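You operate a simulated robot arm through the tools that you are given. There is no shell and no other tool.

You are at the controls of a simulated two-armed robot. One attempt, no reset.

TASK
Put two of the tomatoes from the top of the sample bench in the white bucket on the top of the test bench. Take the jar on the top of the test bench and put it away on the store high shelf. Switch the small scale switch on. Put the white can from the top of the test bench on the navy outline on the press bench and the grey can on the lower deck of the trolley. Pick up the card tube with one hand, pass it to the other hand and put it on the top of the chute bench. Do these in any order. Set down upright: jar, can.

Only the result counts: the job must be done as asked and must still hold three seconds after the hand-in. Knocking over, shifting, dropping, spilling or breaking anything else fails it.

THE ROBOT
Two 7-joint arms with two-finger parallel grippers on one trunk, on a base that moves. Base frame: it is fixed to the floor where the robot stands at the start and does not move with it; the origin is under the middle of the robot, x ahead of it, y to its left, z up. Units: mm, rad, N and s.
The left shoulder is at the start at [60, 147, 543], the right one opposite. With the tool pointing down near the work surface each hand reaches from about 100 to 680 mm from the robot's upright axis, wherever it stands, measured 20 degrees to its own side. Places, roughly: bucket (22x19x27 cm) [-2100, 2200, 900]; can [-1250, 2250, 1000]; card tube (5x6x14 cm) [-8500, -4300, 800]; jar (6x6x16 cm) [-1500, 2000, 900]; lower deck of the trolley [200, 2400, 300]; navy outline on the press bench [-3600, 2200, 800]; small scale switch [-1500, 2200, 800]; store high shelf [-1700, -6300, 1100]; tomato (5x5x4 cm) [1100, -500, 800]; tomato (6x6x5 cm) [1000, -500, 800]; tomato (6x6x6 cm) [600, 0, 800]; top of the chute bench [-5300, -6500, 800]. Payload 3.43 kg a hand.
The TCP of each hand is the grasp point between the finger pads, 30 mm short of the fingertips. In the tool frame z runs along the fingers and y along their closing line. Largest opening 94 mm; finger width 28, thickness 10; the body of the gripper, 50 by 96 mm, starts 55 mm behind the TCP.
Orientation is that of the tool frame in the base frame, as [roll, pitch, yaw] about the fixed x, y, z axes, in that order (R = Rz(yaw) Ry(pitch) Rx(roll)). With the fingers straight down and closing along the base's y, the tool's x points along the base's -x, its y along +y and its z along -z.

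THE INTERFACE
- The arms move only by the tool apply_moves. It takes "left_series", "right_series" or both (then of equal length, played together; a hand with none holds still); each is a list of rows, each a list of 7 numbers: the turn, a rotation vector about the tool's x, y, z in degrees, then the shift along the tool's x, y, z in mm, then the opening, from 0 (shut) to 1 (fully open). In form: [[wx, wy, wz, x, y, z, claw], ...]. A call has 1 to 20 rows; each row shifts and turns the commanded pose from where the row before left it, along the tool's axes as they then stand. A row lasts 0.2 s, in which the tool goes at most 50 mm and 0.15 rad; a call with a longer step from one row to the next is refused whole, and so is a gripper value outside its range. A pose out of reach is approached as far as the arm can. The call stops where the force on the tool passes 40 N (or 10 N more than at its start, if that is more) or the arm is blocked; 0.2 s more then pass. The fingers move at their own pace (about 72 mm/s each) and stop on an object; they squeeze with about 39 N. The grip force told is the motor's: it shows also when the fingers shut on nothing. Time passes only in rows, and 0.2 s behind the last, so rows that do not move let the fingers close. The reply holds the time, the measured pose of the TCP, the force on the tool along the base axes, the opening and the grip force, in the units named above and with some noise, with the torque about the TCP (base axes, N m) and any sound that the robot's microphone picked up.
- Cameras (640 x 400 px; columns grow to the right, rows downward): "scene" is now at [61.6, -10.4, 1186.8]; the picture's right is [-0.12, -0.99, 0.00], its down [-0.49, 0.06, -0.87] and it looks along [0.87, -0.11, -0.49] (base axes); focal length 277 px, centre (320, 200). "left" rides on the left gripper at [76, -14, -103] in its tool frame; the picture's right is [0.18, 0.98, 0.00], its down [-0.75, 0.14, -0.64] and it looks along [-0.63, 0.12, 0.77] (tool axes); focal length 243 px, centre (320, 200). "right" rides on the right gripper at [76, 14, -103] in its tool frame; the picture's right is [-0.18, 0.98, 0.00], its down [-0.75, -0.14, -0.64] and it looks along [-0.63, -0.12, 0.77] (tool axes); focal length 243 px, centre (320, 200).
- capture(camera): a new picture of that camera. No time passes.
- slide_trunk(by): slides the trunk up (or, below 0, down) by that many mm; the arms and the scene camera ride with it, the base frame stays. It gives what a move gives, with no picture.
- drive_base(legs): drives the robot by 1 to 6 legs, each [ahead, left, turn to the left] in mm, mm and rad, along the robot's own axes; the way and the turn of a leg run together, so that a leg with both is an arc; at most 1500 mm and 3.142 rad a leg. The arms and the cameras ride along, it lands a little off, and it stops where it bumps. It gives what a move gives.
- turn_head(pan, tilt): turns the head with the scene camera to pan (to the left, within 1.501 rad either way) and tilt (down, from -0.506 to 1.204), counted from straight ahead of the robot. It gives what a move gives.
- measure_at(camera, pixels): for up to 12 pixels [column, row] of the newest picture of that camera ("zoom" is the newest enlarged one), the place [x, y, z] in the base frame of the surface seen there, good to about 2 mm. No time passes.
- enlarge(camera, box): a new picture of the part [left, top, right, bottom] of that camera's present view, enlarged. No time passes.
- sign_off(): hands the job in; it is judged then, once.

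Unless the task says otherwise, let go and move clear before handing in.

The tools are called after ">>>" by a JSON object that holds its "fn" and its "kwargs". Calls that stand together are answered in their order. apply_moves: Moves the arms, as the interface text tells. Its arguments: {"type":"object","properties":{"left_series":{"type":"array"},"right_series":{"type":"array"}},"required":[]} The other tools are called the same way: slide_trunk (by) moves the trunk up or down; drive_base (legs) drives the base; turn_head (pan, tilt) turns the head that bears the scene camera; capture (camera) takes a picture; measure_at (camera, pixels) gives the place of the surface under pixels of a picture; enlarge (camera, box) takes an enlarged picture of a part of a camera's view; sign_off () hands the job in.

At the start:

```text
time_s: 0.0
left_tool_pos: [288.3, 117.6, 1000.6]
left_orientation: [3.141, 0.002, -3.14]
left_wrist_force: [0.1, -1.1, -0.3]
left_ft_torque: [0.0, 0.0, -0.05]
left_finger_gap: 94.1
left_gripper_force: 0.1
right_tool_pos: [288.5, -120.0, 999.9]
right_orientation: [3.141, 0.001, 3.14]
right_wrist_force: [-0.3, 0.5, -0.5]
right_ft_torque: [0.02, 0.0, -0.02]
right_finger_gap: 94.0
right_gripper_force: 0.1
trunk travel left (down, up): [-250.0, 0.0]
robot x, y, heading: [2.4, 0.0, -0.002]
head pan, tilt (commanded): [-0.122, 0.511]
```

scene: 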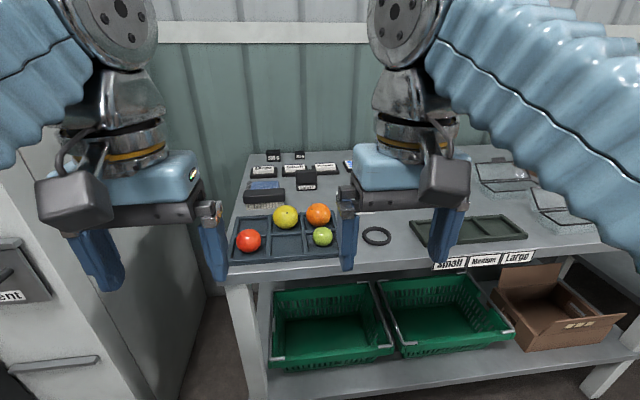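
right: 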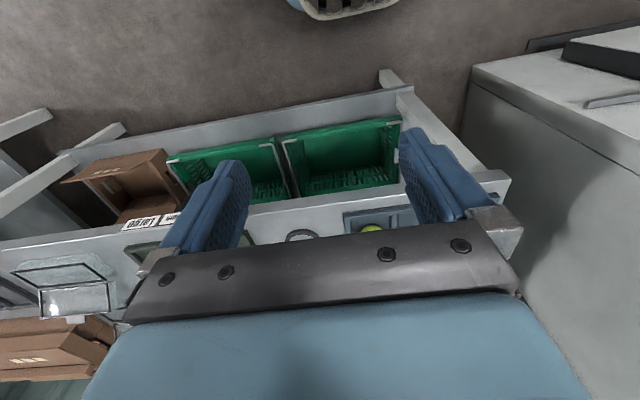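
left: 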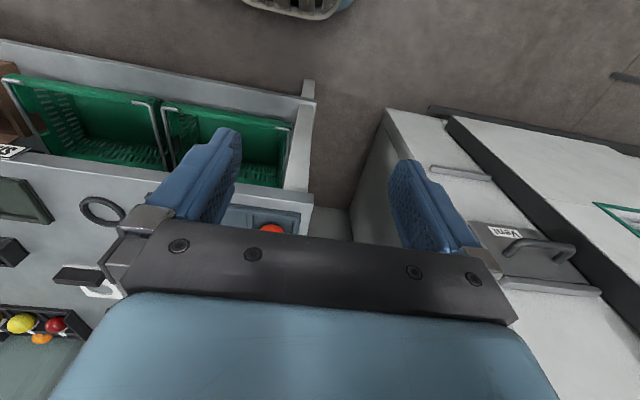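

The scene picture shows a tray with a red (248,241), yellow (284,217), orange (319,215) and green (323,237) fruit on the sample bench; I'll measure these and enlarge the view to tell which are tomatoes.

>>> {"fn": "enlarge", "kwargs": {"camera": "scene", "box": [220, 140, 440, 280]}}

>>> {"fn": "measure_at", "kwargs": {"camera": "scene", "pixels": [[248, 241], [284, 217], [319, 215], [323, 237], [376, 237], [232, 262], [338, 258], [300, 255]]}}

```text
2.86 times, centred on (330, 210) of scene
```

zoom: 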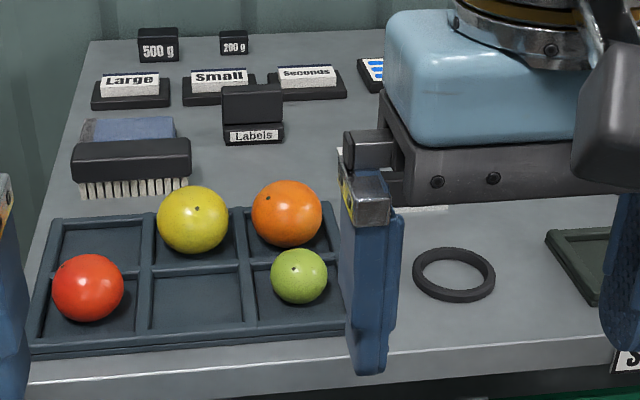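

```text
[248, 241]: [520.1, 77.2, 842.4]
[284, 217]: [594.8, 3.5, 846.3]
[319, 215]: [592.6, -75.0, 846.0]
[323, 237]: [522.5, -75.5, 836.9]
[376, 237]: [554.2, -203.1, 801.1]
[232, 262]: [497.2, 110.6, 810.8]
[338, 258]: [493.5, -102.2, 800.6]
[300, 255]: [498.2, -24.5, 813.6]
```

The tray holds four differently coloured round fruits near x 520-595; the listed tomatoes are also near [1000,-500]. I'll turn the head to view the whole bench.

>>> {"fn": "turn_head", "kwargs": {"pan": -0.55, "tilt": 0.35}}

>>> {"fn": "capture", "kwargs": {"camera": "scene"}}

```text
time_s: 0.9
left_tool_pos: [289.3, 118.3, 1000.7]
left_orientation: [3.141, 0.005, -3.14]
left_wrist_force: [-0.6, 0.6, -0.2]
left_ft_torque: [0.03, 0.0, -0.01]
left_finger_gap: 94.0
left_gripper_force: 0.0
right_tool_pos: [288.3, -121.1, 999.2]
right_orientation: [3.141, 0.002, -3.14]
right_wrist_force: [-0.1, -0.2, 0.4]
right_ft_torque: [0.02, -0.03, 0.01]
right_finger_gap: 93.9
right_gripper_force: 0.0
trunk travel left (down, up): [-250.0, 0.0]
robot x, y, heading: [-0.2, -2.2, -0.003]
head pan, tilt (commanded): [-0.55, 0.351]
```

```text
taken
```

scene: 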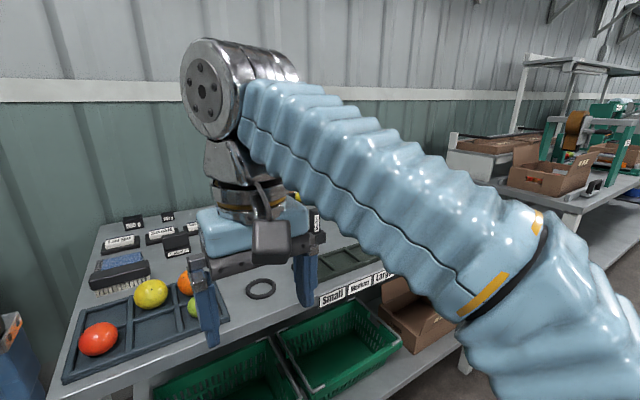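

The right arm hides the far side of the bench. I'll measure the fruits that appear in the left hand picture at (20,323), (55,325), (40,338).

>>> {"fn": "capture", "kwargs": {"camera": "left"}}

>>> {"fn": "capture", "kwargs": {"camera": "right"}}

>>> {"fn": "measure_at", "kwargs": {"camera": "left", "pixels": [[20, 323], [55, 325], [40, 338], [270, 229], [100, 210]]}}

>>> {"fn": "enlarge", "kwargs": {"camera": "left", "box": [0, 200, 160, 400]}}

```text
taken
```

left: 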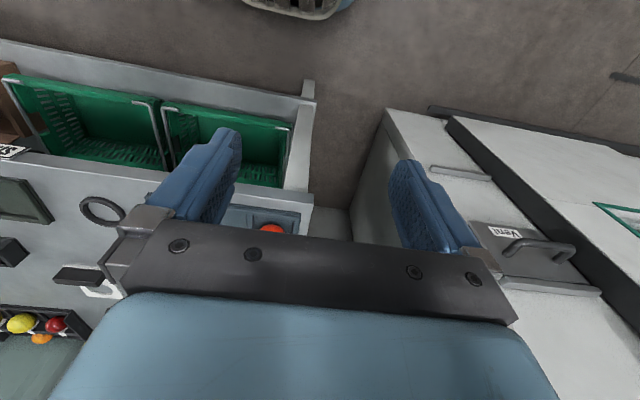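

```text
taken
```

right: 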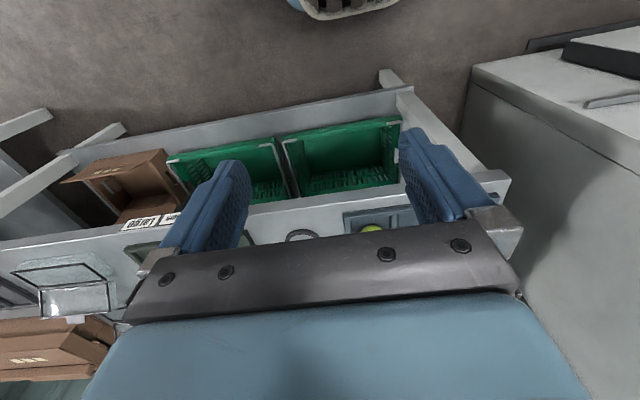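

```text
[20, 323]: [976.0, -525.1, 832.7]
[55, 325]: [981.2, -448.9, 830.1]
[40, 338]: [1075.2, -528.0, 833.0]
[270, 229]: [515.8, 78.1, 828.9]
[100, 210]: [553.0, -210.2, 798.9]
```

```text
2.00 times, centred on (80, 300) of left
```

zoom: 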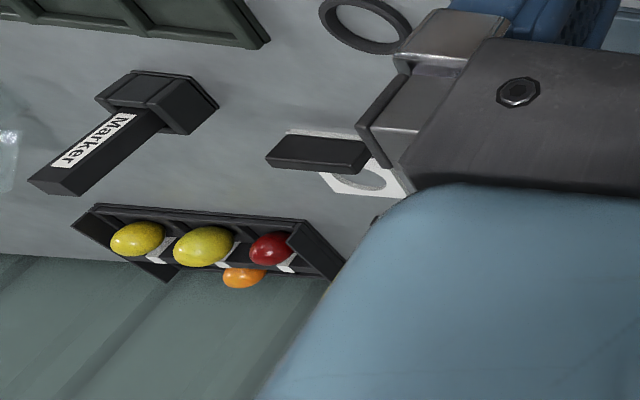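

The rack at the back also holds tomatoes, so the coloured round items are tomatoes of different ripeness. I'll turn the head back to the tray and measure the red and yellow ones with their surroundings precisely.

>>> {"fn": "turn_head", "kwargs": {"pan": 0.05, "tilt": 0.65}}

>>> {"fn": "capture", "kwargs": {"camera": "scene"}}

>>> {"fn": "enlarge", "kwargs": {"camera": "scene", "box": [240, 100, 400, 200]}}

```text
time_s: 1.9
left_tool_pos: [288.1, 118.0, 1000.0]
left_orientation: [-3.141, 0.001, 3.141]
left_wrist_force: [0.3, -0.6, 0.0]
left_ft_torque: [-0.03, 0.0, -0.05]
left_finger_gap: 93.9
left_gripper_force: 0.0
right_tool_pos: [288.7, -120.1, 1000.3]
right_orientation: [-3.141, 0.002, 3.14]
right_wrist_force: [-0.2, 0.6, 0.0]
right_ft_torque: [-0.01, 0.0, 0.05]
right_finger_gap: 93.8
right_gripper_force: 0.0
trunk travel left (down, up): [-250.0, 0.0]
robot x, y, heading: [4.3, 1.0, -0.002]
head pan, tilt (commanded): [0.051, 0.649]
```

```text
taken
```

scene: 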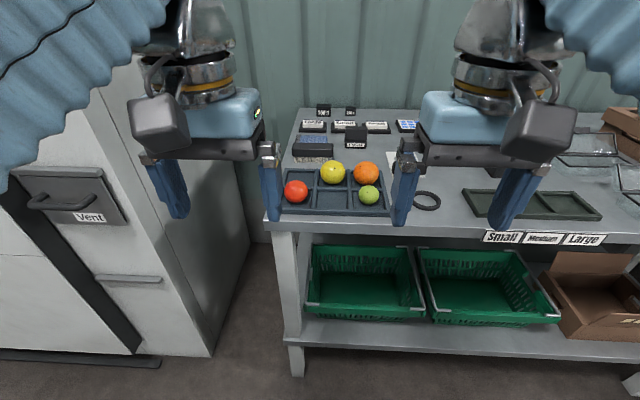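

```text
4.00 times, centred on (320, 150) of scene
```

zoom: 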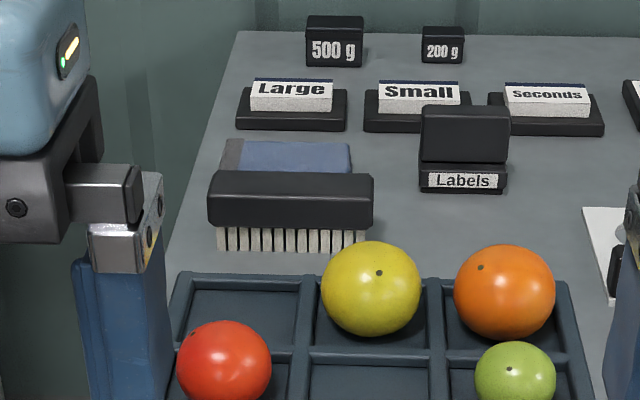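

The zoom shows red at (224,365), yellow at (371,288), with brush behind at (290,240). I'll measure spheres' edges, dividers, and tray floor.

>>> {"fn": "measure_at", "kwargs": {"camera": "zoom", "pixels": [[224, 330], [224, 375], [185, 370], [265, 370], [371, 250], [371, 290], [328, 290], [415, 290], [303, 310], [250, 300], [240, 277], [365, 240]]}}

>>> {"fn": "measure_at", "kwargs": {"camera": "scene", "pixels": [[296, 180], [296, 191], [368, 195], [368, 187], [366, 173], [333, 203], [333, 211], [316, 195], [280, 205], [388, 214], [281, 175], [374, 170]]}}

>>> {"fn": "enlarge", "kwargs": {"camera": "scene", "box": [260, 140, 420, 240]}}

```text
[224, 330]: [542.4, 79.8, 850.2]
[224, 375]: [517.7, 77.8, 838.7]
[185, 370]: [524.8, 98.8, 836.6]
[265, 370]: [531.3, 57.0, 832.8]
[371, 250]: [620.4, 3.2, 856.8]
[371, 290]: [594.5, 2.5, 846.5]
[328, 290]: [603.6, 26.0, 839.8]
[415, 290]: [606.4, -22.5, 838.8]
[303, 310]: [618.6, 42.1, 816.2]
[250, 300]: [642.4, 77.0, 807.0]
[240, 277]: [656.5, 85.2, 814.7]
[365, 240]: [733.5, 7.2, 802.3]
```

```text
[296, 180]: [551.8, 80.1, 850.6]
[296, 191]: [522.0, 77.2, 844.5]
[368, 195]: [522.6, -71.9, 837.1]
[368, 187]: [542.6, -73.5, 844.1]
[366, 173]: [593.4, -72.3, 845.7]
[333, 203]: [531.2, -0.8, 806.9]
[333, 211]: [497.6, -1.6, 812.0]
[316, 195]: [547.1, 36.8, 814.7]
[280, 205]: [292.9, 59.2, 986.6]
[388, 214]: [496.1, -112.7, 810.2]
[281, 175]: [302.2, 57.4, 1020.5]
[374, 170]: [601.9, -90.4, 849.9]
```

```text
4.00 times, centred on (340, 190) of scene
```

zoom: 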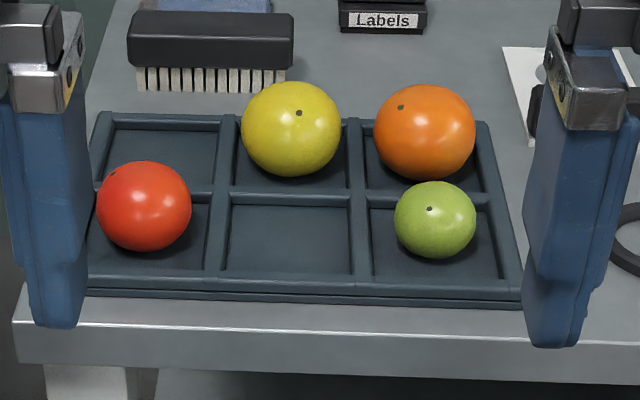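

Red is centred near (541,78,829) with r≈25 and yellow near (617,3,832) with r≈27. Before choosing, I'll shift right along the bench to inspect the rack of other tomatoes.

>>> {"fn": "drive_base", "kwargs": {"legs": [[0, -450, 0]]}}

>>> {"fn": "turn_head", "kwargs": {"pan": 0.0, "tilt": 0.45}}

>>> {"fn": "capture", "kwargs": {"camera": "scene"}}

```text
time_s: 4.6
left_tool_pos: [287.6, -334.9, 1001.0]
left_orientation: [3.141, 0.002, 3.135]
left_wrist_force: [0.3, -0.1, 0.1]
left_ft_torque: [-0.01, -0.02, -0.02]
left_finger_gap: 93.9
left_gripper_force: 0.1
right_tool_pos: [286.2, -573.3, 999.4]
right_orientation: [-3.14, 0.002, 3.138]
right_wrist_force: [-0.9, 0.3, -0.4]
right_ft_torque: [0.0, -0.02, 0.01]
right_finger_gap: 93.9
right_gripper_force: 0.1
trunk travel left (down, up): [-250.0, 0.0]
robot x, y, heading: [2.0, -450.3, -0.005]
head pan, tilt (commanded): [0.051, 0.649]
```

```text
time_s: 5.3
left_tool_pos: [288.3, -334.9, 1000.4]
left_orientation: [-3.141, 0.001, 3.136]
left_wrist_force: [1.1, 0.1, -0.2]
left_ft_torque: [0.01, -0.01, 0.0]
left_finger_gap: 94.1
left_gripper_force: 0.0
right_tool_pos: [285.3, -573.4, 999.2]
right_orientation: [3.14, 0.001, 3.136]
right_wrist_force: [0.4, 0.2, 0.3]
right_ft_torque: [-0.01, 0.0, 0.0]
right_finger_gap: 93.8
right_gripper_force: 0.0
trunk travel left (down, up): [-250.0, 0.0]
robot x, y, heading: [-3.2, -451.0, -0.009]
head pan, tilt (commanded): [0.0, 0.45]
```

```text
taken
```

scene: 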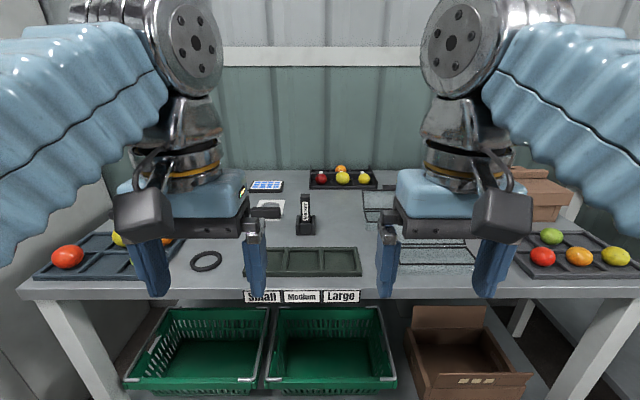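

There's another tray on the right at (580,255) with four fruits, and the rack at (342,178). I'll enlarge both.

>>> {"fn": "enlarge", "kwargs": {"camera": "scene", "box": [500, 200, 640, 288]}}

>>> {"fn": "enlarge", "kwargs": {"camera": "scene", "box": [290, 140, 402, 210]}}

>>> {"fn": "measure_at", "kwargs": {"camera": "scene", "pixels": [[542, 257], [551, 236], [579, 257], [615, 256], [321, 178], [343, 178], [364, 178], [341, 168]]}}

```text
4.55 times, centred on (570, 244) of scene
```

zoom: 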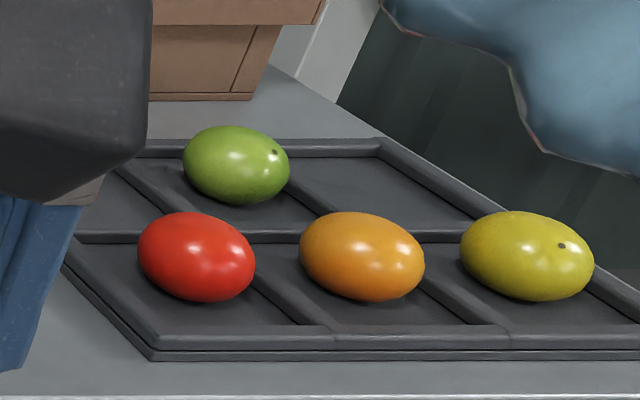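

```text
5.71 times, centred on (346, 175) of scene
```

zoom: 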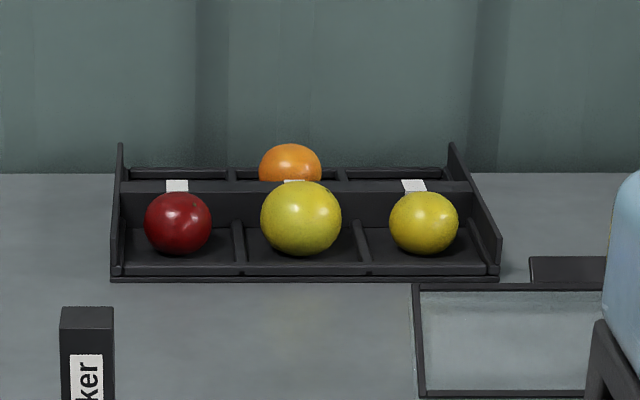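

```text
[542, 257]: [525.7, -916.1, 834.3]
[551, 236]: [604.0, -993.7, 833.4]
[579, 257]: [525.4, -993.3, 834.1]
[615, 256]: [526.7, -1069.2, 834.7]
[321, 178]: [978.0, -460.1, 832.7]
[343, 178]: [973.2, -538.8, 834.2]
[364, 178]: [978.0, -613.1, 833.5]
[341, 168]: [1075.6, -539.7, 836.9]
```

The right tray holds egg-shaped items, while the left tray's round oblate ones match the listed tomatoes (6x6x6 near [600,0]). I'll drive back so the left tray is centred, and check clearance behind the yellow one.

>>> {"fn": "drive_base", "kwargs": {"legs": [[30, 486, 0.008]]}}

>>> {"fn": "turn_head", "kwargs": {"pan": 0.0, "tilt": 0.65}}

>>> {"fn": "capture", "kwargs": {"camera": "scene"}}

>>> {"fn": "enlarge", "kwargs": {"camera": "scene", "box": [240, 120, 400, 220]}}

```text
time_s: 8.2
left_tool_pos: [315.6, 150.9, 998.6]
left_orientation: [3.141, 0.002, -3.133]
left_wrist_force: [0.9, 0.1, 1.2]
left_ft_torque: [-0.02, 0.01, 0.01]
left_finger_gap: 94.1
left_gripper_force: 0.1
right_tool_pos: [316.9, -88.5, 999.7]
right_orientation: [3.141, 0.002, -3.134]
right_wrist_force: [-0.3, -0.4, -0.6]
right_ft_torque: [-0.01, 0.01, 0.0]
right_finger_gap: 94.1
right_gripper_force: 0.1
trunk travel left (down, up): [-250.0, 0.0]
robot x, y, heading: [29.7, 28.7, 0.01]
head pan, tilt (commanded): [0.0, 0.45]
```

```text
time_s: 8.9
left_tool_pos: [315.9, 150.1, 1000.0]
left_orientation: [3.141, 0.003, -3.135]
left_wrist_force: [-0.5, 0.1, -1.0]
left_ft_torque: [-0.02, 0.01, 0.01]
left_finger_gap: 93.9
left_gripper_force: 0.0
right_tool_pos: [317.6, -88.7, 1000.2]
right_orientation: [3.141, 0.0, -3.135]
right_wrist_force: [0.0, 0.5, 0.5]
right_ft_torque: [-0.01, 0.01, -0.01]
right_finger_gap: 94.0
right_gripper_force: 0.2
trunk travel left (down, up): [-250.0, 0.0]
robot x, y, heading: [28.6, 31.2, 0.007]
head pan, tilt (commanded): [0.0, 0.649]
```

```text
taken
```

scene: 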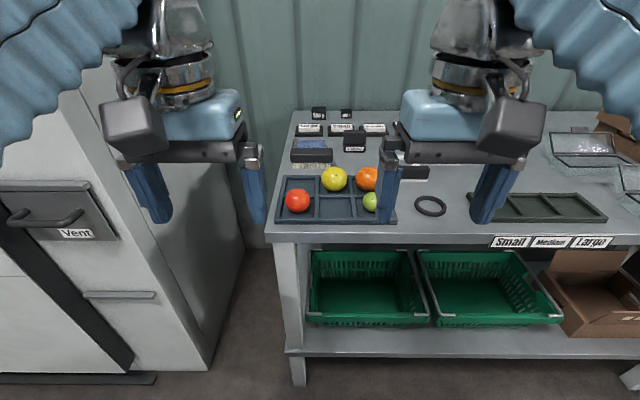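

```text
4.00 times, centred on (320, 170) of scene
```

zoom: 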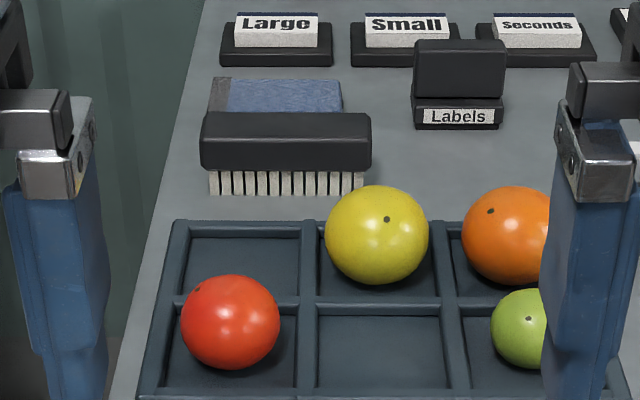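

I'll measure the brush's near side and both tomatoes again from this position.

>>> {"fn": "measure_at", "kwargs": {"camera": "zoom", "pixels": [[358, 185], [360, 160], [300, 160], [215, 188], [231, 285], [231, 322], [187, 318], [275, 320], [377, 192], [377, 236], [331, 232], [423, 236]]}}

```text
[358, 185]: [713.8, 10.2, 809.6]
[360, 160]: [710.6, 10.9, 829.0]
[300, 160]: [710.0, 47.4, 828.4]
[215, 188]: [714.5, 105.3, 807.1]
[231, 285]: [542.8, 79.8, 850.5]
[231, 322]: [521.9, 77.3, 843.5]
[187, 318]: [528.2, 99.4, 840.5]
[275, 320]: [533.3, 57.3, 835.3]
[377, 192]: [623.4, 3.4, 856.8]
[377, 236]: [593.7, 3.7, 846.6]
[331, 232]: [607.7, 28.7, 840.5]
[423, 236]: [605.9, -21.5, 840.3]
```

Brush front is at x≈710 so the yellow one has room. Red is centred near (541,78,830); I'll bring the left hand above it at z≈924 first.

>>> {"fn": "apply_moves", "kwargs": {"left_series": [[0, 0, 0, -45, -14.4, 0, 1], [0, 0, 0, -45, -14.4, 0, 1], [0, 0, 0, -45, -14.4, 0, 1], [0, 0, 0, -45, -14.4, 0, 1], [0, 0, 0, -45, -14.4, 0, 1], [0, 0, 0, 0, 0, 38, 1], [0, 0, 0, 0, 0, 38, 1]]}}

>>> {"fn": "capture", "kwargs": {"camera": "scene"}}

>>> {"fn": "capture", "kwargs": {"camera": "left"}}

```text
time_s: 10.5
left_tool_pos: [506.2, 90.9, 883.8]
left_orientation: [-3.139, 0.004, -3.135]
left_wrist_force: [0.0, -0.3, 1.1]
left_ft_torque: [-0.01, -0.03, 0.02]
left_finger_gap: 93.6
left_gripper_force: 0.1
left hand out of reach, approached as far as the arm can: row 2, 3, 4, 5
right_tool_pos: [316.6, -88.9, 999.5]
right_orientation: [3.141, 0.002, -3.133]
right_wrist_force: [0.1, 0.1, 0.2]
right_ft_torque: [0.0, -0.01, -0.01]
right_finger_gap: 94.1
right_gripper_force: 0.0
trunk travel left (down, up): [-250.0, 0.0]
robot x, y, heading: [31.2, 30.7, 0.007]
head pan, tilt (commanded): [0.0, 0.649]
```

```text
taken
```

scene: 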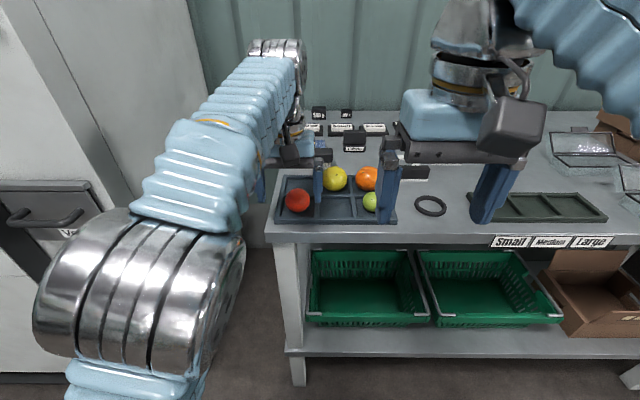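

```text
taken
```

left: 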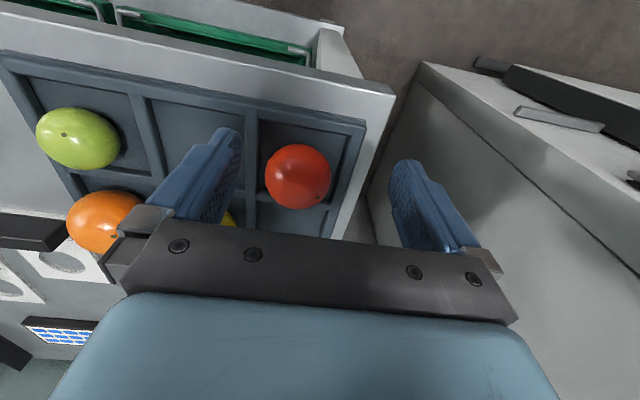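

The left hand stopped at (506,91,884), near its reach limit up high, but lower should reach. I'll shift 35 mm forward and 13 mm right, then go down to z≈848.

>>> {"fn": "apply_moves", "kwargs": {"left_series": [[0, 0, 0, -18, -6.5, 0, 1], [0, 0, 0, -17, -6.5, 0, 1], [0, 0, 0, 0, 0, 8, 1]]}}

>>> {"fn": "capture", "kwargs": {"camera": "left"}}

```text
time_s: 11.3
left_tool_pos: [542.2, 77.5, 873.1]
left_orientation: [-3.14, 0.002, -3.134]
left_wrist_force: [-0.2, 0.6, -0.2]
left_ft_torque: [0.0, -0.02, 0.0]
left_finger_gap: 93.9
left_gripper_force: 0.0
right_tool_pos: [316.3, -87.8, 1000.2]
right_orientation: [3.141, 0.002, -3.135]
right_wrist_force: [-0.1, -0.3, -0.3]
right_ft_torque: [0.03, 0.01, -0.02]
right_finger_gap: 94.1
right_gripper_force: 0.0
trunk travel left (down, up): [-250.0, 0.0]
robot x, y, heading: [29.7, 30.5, 0.005]
head pan, tilt (commanded): [0.0, 0.649]
```

```text
taken
```

left: 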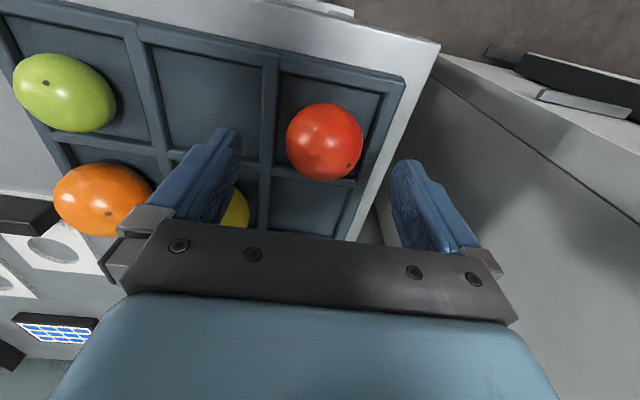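

The red tomato sits between the pads. I'll go down to z≈849 and close gently.

>>> {"fn": "apply_moves", "kwargs": {"left_series": [[0, 0, 0, 1, 0, 12, 1], [0, 0, 0, 0, 0, 12, 1], [0, 0, 0, 0, 0, 0, 0.45], [0, 0, 0, 0, 0, 0, 0.45], [0, 0, 0, 0, 0, 0, 0.45], [0, 0, 0, 0, 0, 0, 0.45]]}}

>>> {"fn": "capture", "kwargs": {"camera": "left"}}

```text
time_s: 12.7
left_tool_pos: [541.6, 77.5, 850.5]
left_orientation: [-3.141, 0.003, -3.135]
left_wrist_force: [1.0, 0.3, 0.8]
left_ft_torque: [-0.01, 0.02, -0.01]
left_finger_gap: 50.1
left_gripper_force: 16.0
right_tool_pos: [316.5, -89.4, 1000.1]
right_orientation: [3.14, 0.0, -3.136]
right_wrist_force: [0.6, 0.7, 0.0]
right_ft_torque: [0.02, 0.0, 0.04]
right_finger_gap: 94.0
right_gripper_force: 0.1
trunk travel left (down, up): [-250.0, 0.0]
robot x, y, heading: [28.8, 28.8, 0.008]
head pan, tilt (commanded): [0.0, 0.649]
```

```text
taken
```

left: 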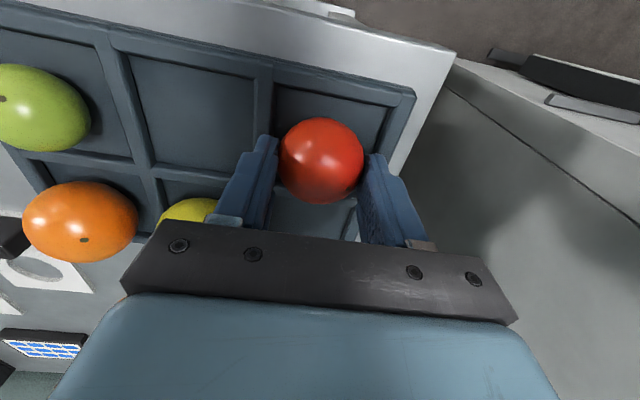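

Gap is 50.1 with 16 N on the red tomato. I'll lift it and draw it back toward the robot.

>>> {"fn": "apply_moves", "kwargs": {"left_series": [[0, 0, 0, 0, 0, 0, 0.4], [0, 0, 0, 0, 0, -12, 0.4], [0, 0, 0, 0, 0, -20, 0.4], [0, 0, 0, 20, 0, -20, 0.4], [0, 0, 0, 30, 8, -20, 0.4], [0, 0, 0, 35, 12, -15, 0.4], [0, 0, 0, 40, 15, -15, 0.4], [0, 0, 0, 40, 15, -10, 0.4], [0, 0, 0, 40, 15, -10, 0.4]]}}

>>> {"fn": "capture", "kwargs": {"camera": "left"}}

>>> {"fn": "capture", "kwargs": {"camera": "scene"}}

```text
time_s: 14.7
left_tool_pos: [336.8, 141.4, 971.6]
left_orientation: [-3.141, 0.0, -3.134]
left_wrist_force: [-0.2, 0.2, -0.3]
left_ft_torque: [0.02, 0.02, -0.03]
left_finger_gap: 50.2
left_gripper_force: 16.2
right_tool_pos: [318.4, -87.9, 998.7]
right_orientation: [3.14, 0.002, -3.133]
right_wrist_force: [0.1, -0.5, 0.3]
right_ft_torque: [0.02, 0.05, 0.04]
right_finger_gap: 94.2
right_gripper_force: 0.1
trunk travel left (down, up): [-250.0, 0.0]
robot x, y, heading: [30.8, 34.0, 0.007]
head pan, tilt (commanded): [0.0, 0.649]
```

```text
taken
```

left: 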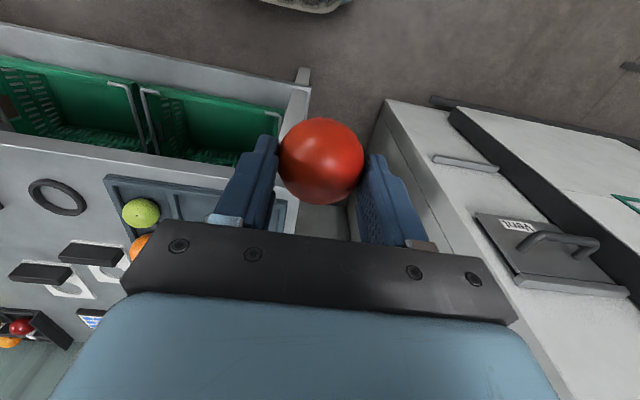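

```text
taken
```

scene: 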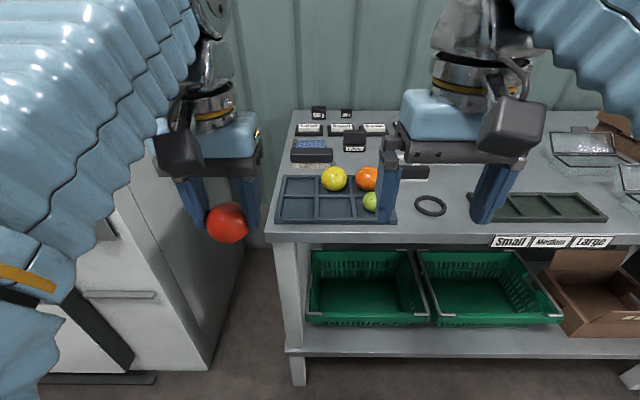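

Red is held well. Before taking the yellow with the right hand, I'll look down to see how far the base front is from the bench.

>>> {"fn": "turn_head", "kwargs": {"pan": 0.0, "tilt": 1.2}}

>>> {"fn": "capture", "kwargs": {"camera": "scene"}}

```text
time_s: 15.7
left_tool_pos: [337.2, 140.8, 973.3]
left_orientation: [-3.141, 0.001, -3.132]
left_wrist_force: [1.0, 0.1, -0.5]
left_ft_torque: [-0.03, 0.01, 0.0]
left_finger_gap: 50.1
left_gripper_force: 16.0
right_tool_pos: [316.5, -88.6, 999.5]
right_orientation: [3.14, 0.002, -3.135]
right_wrist_force: [-0.9, -0.1, -1.3]
right_ft_torque: [0.03, 0.0, 0.0]
right_finger_gap: 93.8
right_gripper_force: 0.1
trunk travel left (down, up): [-250.0, 0.0]
robot x, y, heading: [31.9, 31.5, 0.005]
head pan, tilt (commanded): [0.0, 1.201]
```

```text
taken
```

scene: 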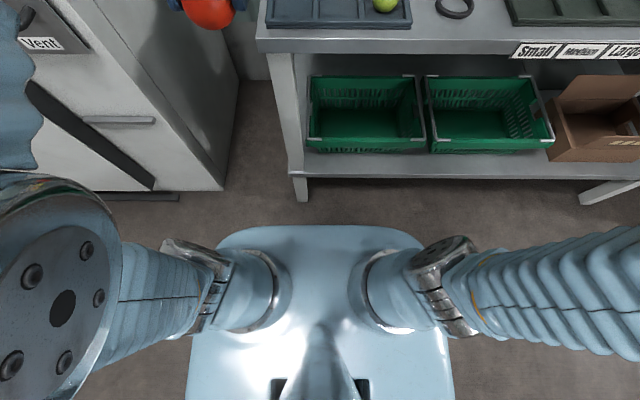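

>>> {"fn": "measure_at", "kwargs": {"camera": "scene", "pixels": [[320, 228], [320, 250], [320, 300], [220, 240], [190, 395], [450, 395], [320, 215], [300, 185], [400, 175], [100, 185], [170, 195], [210, 185]]}}

```text
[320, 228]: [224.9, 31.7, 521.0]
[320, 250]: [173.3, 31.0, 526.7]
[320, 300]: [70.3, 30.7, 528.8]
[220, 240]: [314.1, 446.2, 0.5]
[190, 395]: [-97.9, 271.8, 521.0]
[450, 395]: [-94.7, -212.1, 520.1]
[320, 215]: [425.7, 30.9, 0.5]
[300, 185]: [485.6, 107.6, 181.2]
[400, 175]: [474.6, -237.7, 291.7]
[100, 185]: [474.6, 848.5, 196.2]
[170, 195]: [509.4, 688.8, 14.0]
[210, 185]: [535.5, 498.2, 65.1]
```

The body's front is at x≈225 while the bench front is at x≈475, so I can safely move 60 mm closer.

>>> {"fn": "drive_base", "kwargs": {"legs": [[60, 0, 0]]}}

>>> {"fn": "turn_head", "kwargs": {"pan": 0.0, "tilt": 0.7}}

>>> {"fn": "apply_moves", "kwargs": {"right_series": [[0, 0, 8.5, 0, 0, 0, 1], [0, 0, 8.5, 0, 0, 0, 1]]}}

```text
time_s: 16.7
left_tool_pos: [396.1, 142.1, 972.5]
left_orientation: [3.141, 0.0, -3.134]
left_wrist_force: [0.0, 0.5, -0.3]
left_ft_torque: [0.01, 0.01, 0.01]
left_finger_gap: 50.1
left_gripper_force: 16.0
right_tool_pos: [377.0, -87.3, 999.3]
right_orientation: [-3.141, 0.002, -3.136]
right_wrist_force: [-0.8, -0.7, 0.0]
right_ft_torque: [-0.01, -0.01, 0.0]
right_finger_gap: 94.1
right_gripper_force: 0.0
trunk travel left (down, up): [-250.0, 0.0]
robot x, y, heading: [90.1, 32.9, 0.009]
head pan, tilt (commanded): [0.0, 1.201]
```

```text
time_s: 17.6
left_tool_pos: [398.1, 141.3, 973.0]
left_orientation: [3.141, 0.0, -3.135]
left_wrist_force: [0.2, 0.2, -0.5]
left_ft_torque: [0.02, 0.02, -0.02]
left_finger_gap: 50.0
left_gripper_force: 15.9
right_tool_pos: [377.6, -87.7, 1001.4]
right_orientation: [-3.141, 0.001, -3.134]
right_wrist_force: [0.5, -0.7, 1.2]
right_ft_torque: [0.02, 0.02, 0.0]
right_finger_gap: 93.9
right_gripper_force: 0.0
trunk travel left (down, up): [-250.0, 0.0]
robot x, y, heading: [89.8, 34.8, 0.008]
head pan, tilt (commanded): [0.0, 0.7]
```

```text
time_s: 18.2
left_tool_pos: [397.7, 142.7, 973.6]
left_orientation: [-3.14, 0.002, -3.135]
left_wrist_force: [0.1, 0.2, -0.8]
left_ft_torque: [0.02, -0.02, -0.03]
left_finger_gap: 50.0
left_gripper_force: 15.9
right_tool_pos: [377.2, -88.1, 999.6]
right_orientation: [3.141, 0.002, 2.85]
right_wrist_force: [-0.5, -0.5, -0.3]
right_ft_torque: [0.0, -0.02, -0.01]
right_finger_gap: 94.1
right_gripper_force: 0.1
trunk travel left (down, up): [-250.0, 0.0]
robot x, y, heading: [88.4, 31.8, 0.013]
head pan, tilt (commanded): [0.0, 0.7]
```

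Positive wz turns the yaw down; I'll finish the turn to yaw π/2 so the fingers close along x.

>>> {"fn": "apply_moves", "kwargs": {"right_series": [[0, 0, 8.14, 0, 0, 0, 1], [0, 0, 8.14, 0, 0, 0, 1], [0, 0, 8.14, 0, 0, 0, 1], [0, 0, 8.14, 0, 0, 0, 1], [0, 0, 8.14, 0, 0, 0, 1], [0, 0, 8.14, 0, 0, 0, 1], [0, 0, 8.14, 0, 0, 0, 1], [0, 0, 8.14, 0, 0, 0, 1], [0, 0, 8.14, 0, 0, 0, 1]]}}

>>> {"fn": "capture", "kwargs": {"camera": "scene"}}

```text
time_s: 20.2
left_tool_pos: [396.5, 142.0, 973.2]
left_orientation: [3.141, 0.001, -3.135]
left_wrist_force: [0.7, -0.9, -0.1]
left_ft_torque: [0.01, -0.04, -0.02]
left_finger_gap: 50.4
left_gripper_force: 15.6
right_tool_pos: [375.6, -88.9, 999.4]
right_orientation: [-3.141, -0.001, 1.571]
right_wrist_force: [0.0, 0.2, 0.1]
right_ft_torque: [0.01, 0.01, 0.0]
right_finger_gap: 94.0
right_gripper_force: 0.0
trunk travel left (down, up): [-250.0, 0.0]
robot x, y, heading: [89.9, 26.3, 0.008]
head pan, tilt (commanded): [0.0, 0.7]
```

```text
taken
```

scene: 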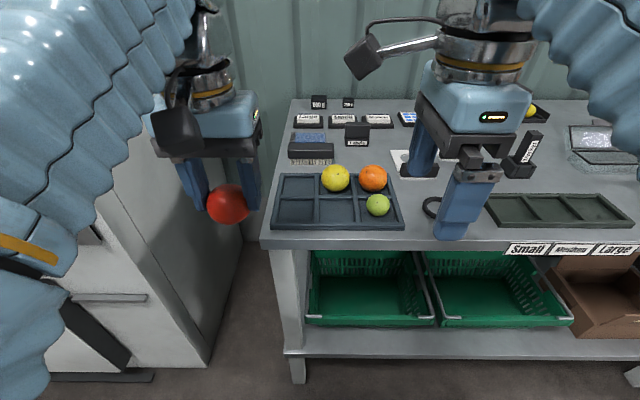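

Closing direction is now along x. I'll move the right hand down a bit and over the yellow tomato at z≈915.

>>> {"fn": "apply_moves", "kwargs": {"right_series": [[0, 0, 0, 0, 10, 40, 1], [0, 0, 0, 0, 15, 40, 1], [0, 0, 0, 18, 40, 2, 1], [0, 0, 0, 18, 43, 2, 1], [0, 0, 0, 18, 43, 0, 1], [0, 0, 0, 18, 43, 0, 1], [0, 0, 0, 20, 45, 0, 1]]}}

>>> {"fn": "capture", "kwargs": {"camera": "right"}}

>>> {"fn": "capture", "kwargs": {"camera": "scene"}}

```text
time_s: 21.8
left_tool_pos: [397.2, 142.3, 972.0]
left_orientation: [-3.141, 0.002, -3.135]
left_wrist_force: [-0.5, 1.0, 0.4]
left_ft_torque: [0.03, 0.0, -0.01]
left_finger_gap: 49.9
left_gripper_force: 16.2
right_tool_pos: [614.5, 4.0, 914.5]
right_orientation: [3.136, -0.003, 1.574]
right_wrist_force: [-1.1, 0.6, 0.8]
right_ft_torque: [-0.01, -0.04, 0.01]
right_finger_gap: 93.9
right_gripper_force: 0.0
trunk travel left (down, up): [-250.0, 0.0]
robot x, y, heading: [86.7, 32.5, 0.009]
head pan, tilt (commanded): [0.0, 0.7]
```

```text
taken
```

right: 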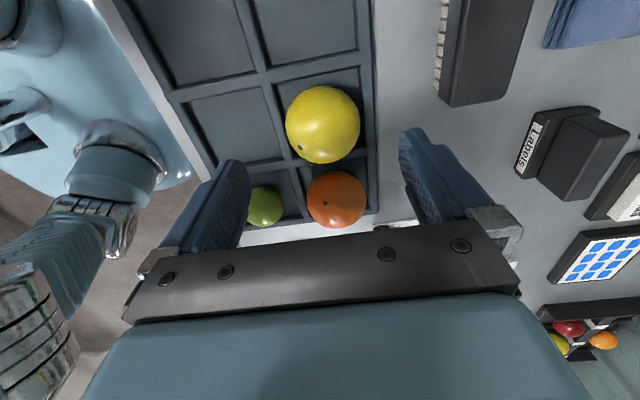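

```text
taken
```

scene: 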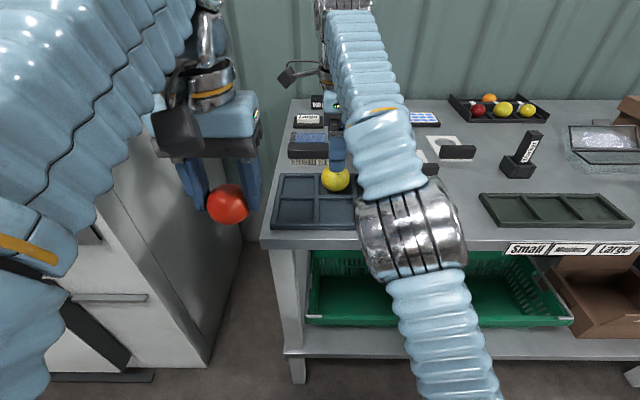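

I'll check how close the right elbow (410,235) and forearm (385,150) are to the bench before descending.

>>> {"fn": "measure_at", "kwargs": {"camera": "scene", "pixels": [[410, 200], [410, 235], [410, 270], [365, 235], [385, 150], [375, 190], [440, 350]]}}

>>> {"fn": "measure_at", "kwargs": {"camera": "right", "pixels": [[323, 95], [323, 125], [323, 155], [290, 125], [356, 125], [338, 170], [336, 200], [305, 145]]}}

```text
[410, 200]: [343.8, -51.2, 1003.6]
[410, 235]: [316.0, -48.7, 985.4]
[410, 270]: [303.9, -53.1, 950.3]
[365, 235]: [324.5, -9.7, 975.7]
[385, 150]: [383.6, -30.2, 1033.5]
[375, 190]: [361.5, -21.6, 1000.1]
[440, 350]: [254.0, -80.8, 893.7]
```

```text
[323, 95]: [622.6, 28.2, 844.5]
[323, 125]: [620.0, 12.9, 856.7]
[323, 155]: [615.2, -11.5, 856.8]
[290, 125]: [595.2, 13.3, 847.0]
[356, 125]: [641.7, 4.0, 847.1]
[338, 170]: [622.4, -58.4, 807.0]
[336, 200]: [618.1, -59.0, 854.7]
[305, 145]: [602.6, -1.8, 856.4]
```

Yellow spans x 595–642, so its centre is ≈(618,3). I'll descend to z≈850 and close.

>>> {"fn": "apply_moves", "kwargs": {"right_series": [[0, 0, 0, -1, 3, 21, 1], [0, 0, 0, 0, 0, 22, 1], [0, 0, 0, 0, 0, 21, 1], [0, 0, 0, 0, 0, 0, 0.5], [0, 0, 0, 0, 0, 0, 0.5], [0, 0, 0, 0, 0, 0, 0.45], [0, 0, 0, 0, 0, 0, 0.45]]}}

>>> {"fn": "capture", "kwargs": {"camera": "right"}}

```text
time_s: 23.4
left_tool_pos: [397.6, 141.2, 972.2]
left_orientation: [-3.141, 0.0, -3.133]
left_wrist_force: [-0.4, -0.3, -0.4]
left_ft_torque: [0.01, 0.0, 0.01]
left_finger_gap: 50.3
left_gripper_force: 16.2
right_tool_pos: [619.3, 3.2, 850.9]
right_orientation: [3.14, 0.0, 1.572]
right_wrist_force: [0.1, -1.6, 0.9]
right_ft_torque: [-0.02, -0.05, -0.04]
right_finger_gap: 58.7
right_gripper_force: 16.4
trunk travel left (down, up): [-250.0, 0.0]
robot x, y, heading: [89.3, 30.4, 0.01]
head pan, tilt (commanded): [0.0, 0.7]
```

```text
taken
```

right: 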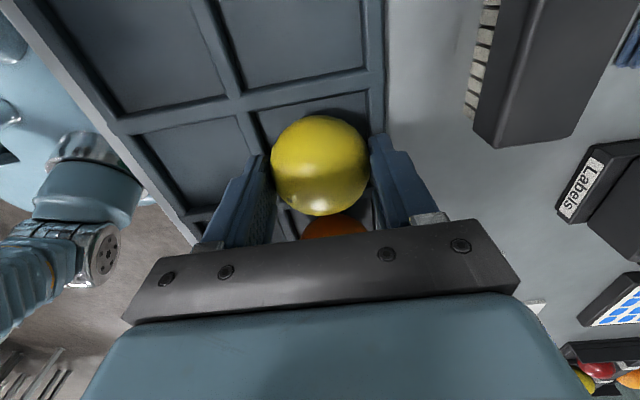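

Yellow is gripped at 58.7 mm, 16 N. I'll lift it and retract to the right side.

>>> {"fn": "apply_moves", "kwargs": {"right_series": [[0, 0, 0, 0, 0, -12, 0.45], [0, 0, 0, 0, 0, -20, 0.45], [0, 0, 0, 0, -10, -25, 0.45], [0, 0, 0, -5, -35, -20, 0.45], [0, 0, 0, -15, -40, -10, 0.45], [0, 0, 0, -25, -40, -10, 0.45], [0, 0, 0, -25, -40, -10, 0.45], [0, 0, 0, -25, -40, -10, 0.45], [0, 0, 0, -15, -25, -5, 0.45]]}}

>>> {"fn": "capture", "kwargs": {"camera": "scene"}}

```text
time_s: 25.4
left_tool_pos: [397.6, 142.4, 972.0]
left_orientation: [3.14, 0.001, -3.135]
left_wrist_force: [-0.4, 0.0, -0.3]
left_ft_torque: [0.03, 0.03, -0.03]
left_finger_gap: 50.2
left_gripper_force: 16.0
right_tool_pos: [389.0, -108.3, 974.1]
right_orientation: [3.14, 0.0, 1.573]
right_wrist_force: [0.5, 0.7, -1.5]
right_ft_torque: [-0.01, 0.0, 0.02]
right_finger_gap: 58.2
right_gripper_force: 16.0
trunk travel left (down, up): [-250.0, 0.0]
robot x, y, heading: [92.4, 29.2, 0.005]
head pan, tilt (commanded): [0.0, 0.7]
```

```text
taken
```

scene: 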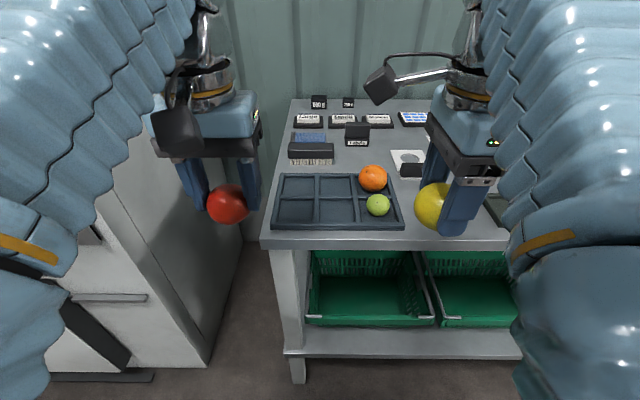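

Both tomatoes are held. I'll back off 300 mm and then look left to plan the route to the test bench.

>>> {"fn": "drive_base", "kwargs": {"legs": [[-350, 0, 0]]}}

>>> {"fn": "turn_head", "kwargs": {"pan": 1.5, "tilt": 0.25}}

>>> {"fn": "capture", "kwargs": {"camera": "scene"}}

```text
time_s: 27.6
left_tool_pos: [50.4, 140.6, 973.0]
left_orientation: [3.14, 0.002, -3.133]
left_wrist_force: [-0.2, 0.8, -0.1]
left_ft_torque: [-0.01, 0.01, -0.02]
left_finger_gap: 49.9
left_gripper_force: 15.9
right_tool_pos: [43.3, -109.3, 974.1]
right_orientation: [3.139, 0.001, 1.573]
right_wrist_force: [0.2, 0.4, -1.6]
right_ft_torque: [0.01, 0.02, 0.01]
right_finger_gap: 58.3
right_gripper_force: 15.7
trunk travel left (down, up): [-250.0, 0.0]
robot x, y, heading: [-258.0, 28.2, 0.008]
head pan, tilt (commanded): [0.0, 0.7]
```

```text
time_s: 29.2
left_tool_pos: [50.7, 140.6, 973.0]
left_orientation: [-3.141, 0.001, -3.135]
left_wrist_force: [0.6, -0.4, -0.2]
left_ft_torque: [-0.01, -0.02, 0.03]
left_finger_gap: 50.0
left_gripper_force: 16.6
right_tool_pos: [43.4, -109.2, 974.0]
right_orientation: [3.139, 0.0, 1.573]
right_wrist_force: [0.0, 0.4, -1.0]
right_ft_torque: [0.03, 0.02, -0.01]
right_finger_gap: 58.1
right_gripper_force: 15.8
trunk travel left (down, up): [-250.0, 0.0]
robot x, y, heading: [-261.5, 28.4, 0.004]
head pan, tilt (commanded): [1.499, 0.25]
```

```text
taken
```

scene: 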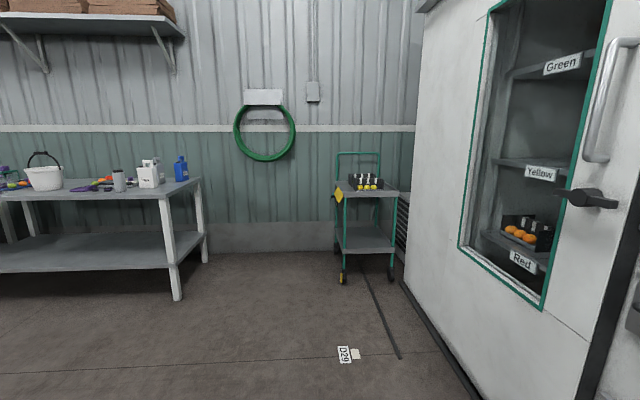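

I see the test bench on the left with the white bucket at (43,178), the trolley at (370,230) and a floor marker at (345,353). I'll measure those places.

>>> {"fn": "measure_at", "kwargs": {"camera": "scene", "pixels": [[158, 197], [203, 181], [5, 200], [178, 298], [343, 280], [391, 277], [365, 240], [345, 353], [355, 353], [405, 282], [43, 178], [118, 180]]}}

>>> {"fn": "enlarge", "kwargs": {"camera": "scene", "box": [0, 130, 220, 268]}}

>>> {"fn": "enlarge", "kwargs": {"camera": "scene", "box": [300, 140, 430, 370]}}

```text
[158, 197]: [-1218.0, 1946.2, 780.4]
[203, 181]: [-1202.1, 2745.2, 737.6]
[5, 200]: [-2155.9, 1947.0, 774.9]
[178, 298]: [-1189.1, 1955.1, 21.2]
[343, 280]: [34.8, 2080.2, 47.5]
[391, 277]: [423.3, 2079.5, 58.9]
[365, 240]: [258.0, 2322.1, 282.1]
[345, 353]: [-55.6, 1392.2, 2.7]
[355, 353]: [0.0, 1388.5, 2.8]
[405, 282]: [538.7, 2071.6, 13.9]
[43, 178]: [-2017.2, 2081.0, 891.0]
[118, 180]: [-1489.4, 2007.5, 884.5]
```

```text
2.90 times, centred on (110, 199) of scene
```

zoom: 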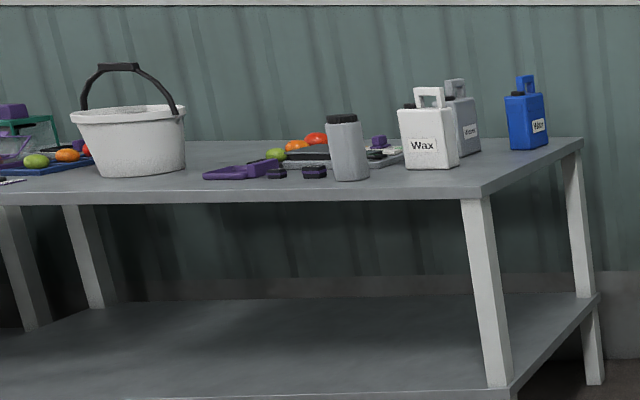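

```text
1.74 times, centred on (365, 255) of scene
```

zoom: 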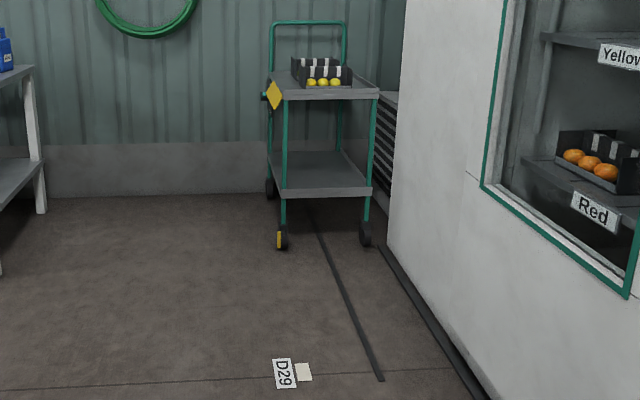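

The test bench's front edge is at y≈1950 and it runs from x≈-1190 leftwards; floor is free. I'll turn to face +y and drive towards the bucket, stopping well short to look.

>>> {"fn": "drive_base", "kwargs": {"legs": [[0, 0, 1.562], [600, 900, 0], [300, 900, 0]]}}

>>> {"fn": "turn_head", "kwargs": {"pan": 0.0, "tilt": 0.35}}

>>> {"fn": "capture", "kwargs": {"camera": "scene"}}

```text
time_s: 43.1
left_tool_pos: [-2150.2, 1247.1, 973.0]
left_orientation: [3.141, 0.0, -1.579]
left_wrist_force: [0.0, -0.5, 0.4]
left_ft_torque: [-0.02, -0.01, 0.03]
left_finger_gap: 49.7
left_gripper_force: 15.9
right_tool_pos: [-1901.0, 1235.0, 974.5]
right_orientation: [3.14, -0.001, 3.129]
right_wrist_force: [1.3, 0.4, -0.9]
right_ft_torque: [0.0, 0.01, -0.01]
right_finger_gap: 58.0
right_gripper_force: 15.8
trunk travel left (down, up): [-250.0, 0.0]
robot x, y, heading: [-2043.7, 932.7, 1.565]
head pan, tilt (commanded): [1.499, 0.25]
```

```text
time_s: 44.7
left_tool_pos: [-2148.4, 1246.7, 972.6]
left_orientation: [-3.141, 0.002, -1.579]
left_wrist_force: [-0.3, 0.3, 0.7]
left_ft_torque: [-0.04, 0.02, 0.0]
left_finger_gap: 50.1
left_gripper_force: 16.2
right_tool_pos: [-1899.2, 1235.1, 974.6]
right_orientation: [3.139, -0.001, 3.128]
right_wrist_force: [-0.5, 0.7, -0.6]
right_ft_torque: [0.03, 0.01, 0.01]
right_finger_gap: 58.0
right_gripper_force: 16.3
trunk travel left (down, up): [-250.0, 0.0]
robot x, y, heading: [-2041.3, 936.7, 1.563]
head pan, tilt (commanded): [0.0, 0.351]
```

```text
taken
```

scene: 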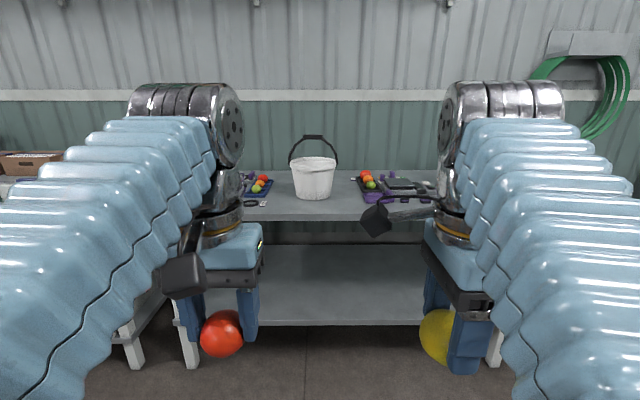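

The bucket is at (313,178) with its handle raised. I'll enlarge and measure it and the neighbours.

>>> {"fn": "enlarge", "kwargs": {"camera": "scene", "box": [240, 120, 440, 245]}}

>>> {"fn": "measure_at", "kwargs": {"camera": "scene", "pixels": [[313, 137], [291, 160], [337, 160], [313, 159], [313, 166], [313, 185], [295, 197], [333, 197], [313, 213], [313, 220]]}}

```text
3.20 times, centred on (340, 182) of scene
```

zoom: 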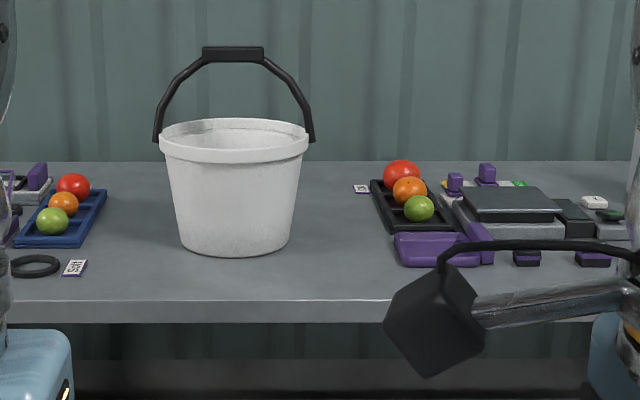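

```text
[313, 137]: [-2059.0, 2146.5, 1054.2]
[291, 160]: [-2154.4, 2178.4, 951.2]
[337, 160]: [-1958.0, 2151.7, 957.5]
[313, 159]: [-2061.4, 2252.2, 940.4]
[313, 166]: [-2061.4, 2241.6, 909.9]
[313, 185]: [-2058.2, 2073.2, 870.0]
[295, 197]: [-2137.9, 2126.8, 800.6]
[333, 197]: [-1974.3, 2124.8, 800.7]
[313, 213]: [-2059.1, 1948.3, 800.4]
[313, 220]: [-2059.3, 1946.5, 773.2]
```

The bucket is centred near x=-2059, rim at z≈965, handle plane at y≈2150. I'll drive closer with the left shoulder in line with the bucket, and look again.

>>> {"fn": "drive_base", "kwargs": {"legs": [[550, -130, 0.008]]}}

>>> {"fn": "turn_head", "kwargs": {"pan": 0.2, "tilt": 0.5}}

>>> {"fn": "capture", "kwargs": {"camera": "scene"}}

```text
time_s: 47.9
left_tool_pos: [-2019.4, 1794.6, 971.9]
left_orientation: [3.141, 0.0, -1.574]
left_wrist_force: [-0.4, 0.8, -0.2]
left_ft_torque: [0.02, -0.02, 0.02]
left_finger_gap: 50.1
left_gripper_force: 16.1
right_tool_pos: [-1769.8, 1783.5, 974.5]
right_orientation: [3.14, 0.0, 3.131]
right_wrist_force: [0.3, -0.4, -1.0]
right_ft_torque: [0.0, -0.02, 0.0]
right_finger_gap: 58.1
right_gripper_force: 16.1
trunk travel left (down, up): [-250.0, 0.0]
robot x, y, heading: [-1908.3, 1485.3, 1.567]
head pan, tilt (commanded): [0.0, 0.351]
```

```text
time_s: 48.7
left_tool_pos: [-2019.4, 1795.0, 973.0]
left_orientation: [3.14, 0.002, -1.574]
left_wrist_force: [-0.9, 0.3, -0.7]
left_ft_torque: [0.01, 0.02, 0.01]
left_finger_gap: 50.1
left_gripper_force: 16.2
right_tool_pos: [-1770.0, 1784.4, 974.6]
right_orientation: [-3.141, 0.001, 3.131]
right_wrist_force: [0.4, 0.3, -1.3]
right_ft_torque: [0.0, 0.04, -0.01]
right_finger_gap: 57.7
right_gripper_force: 15.9
trunk travel left (down, up): [-250.0, 0.0]
robot x, y, heading: [-1912.0, 1489.1, 1.568]
head pan, tilt (commanded): [0.201, 0.499]
```

```text
taken
```

scene: 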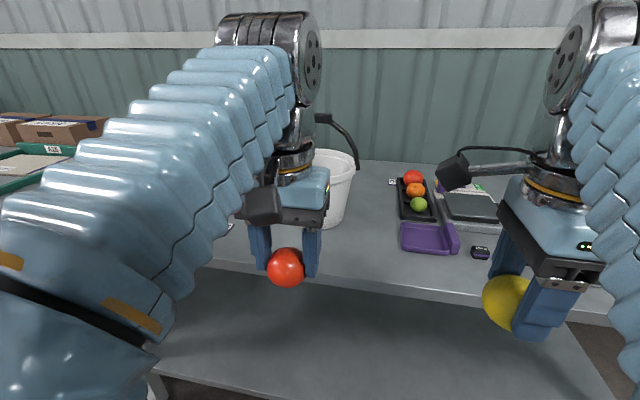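

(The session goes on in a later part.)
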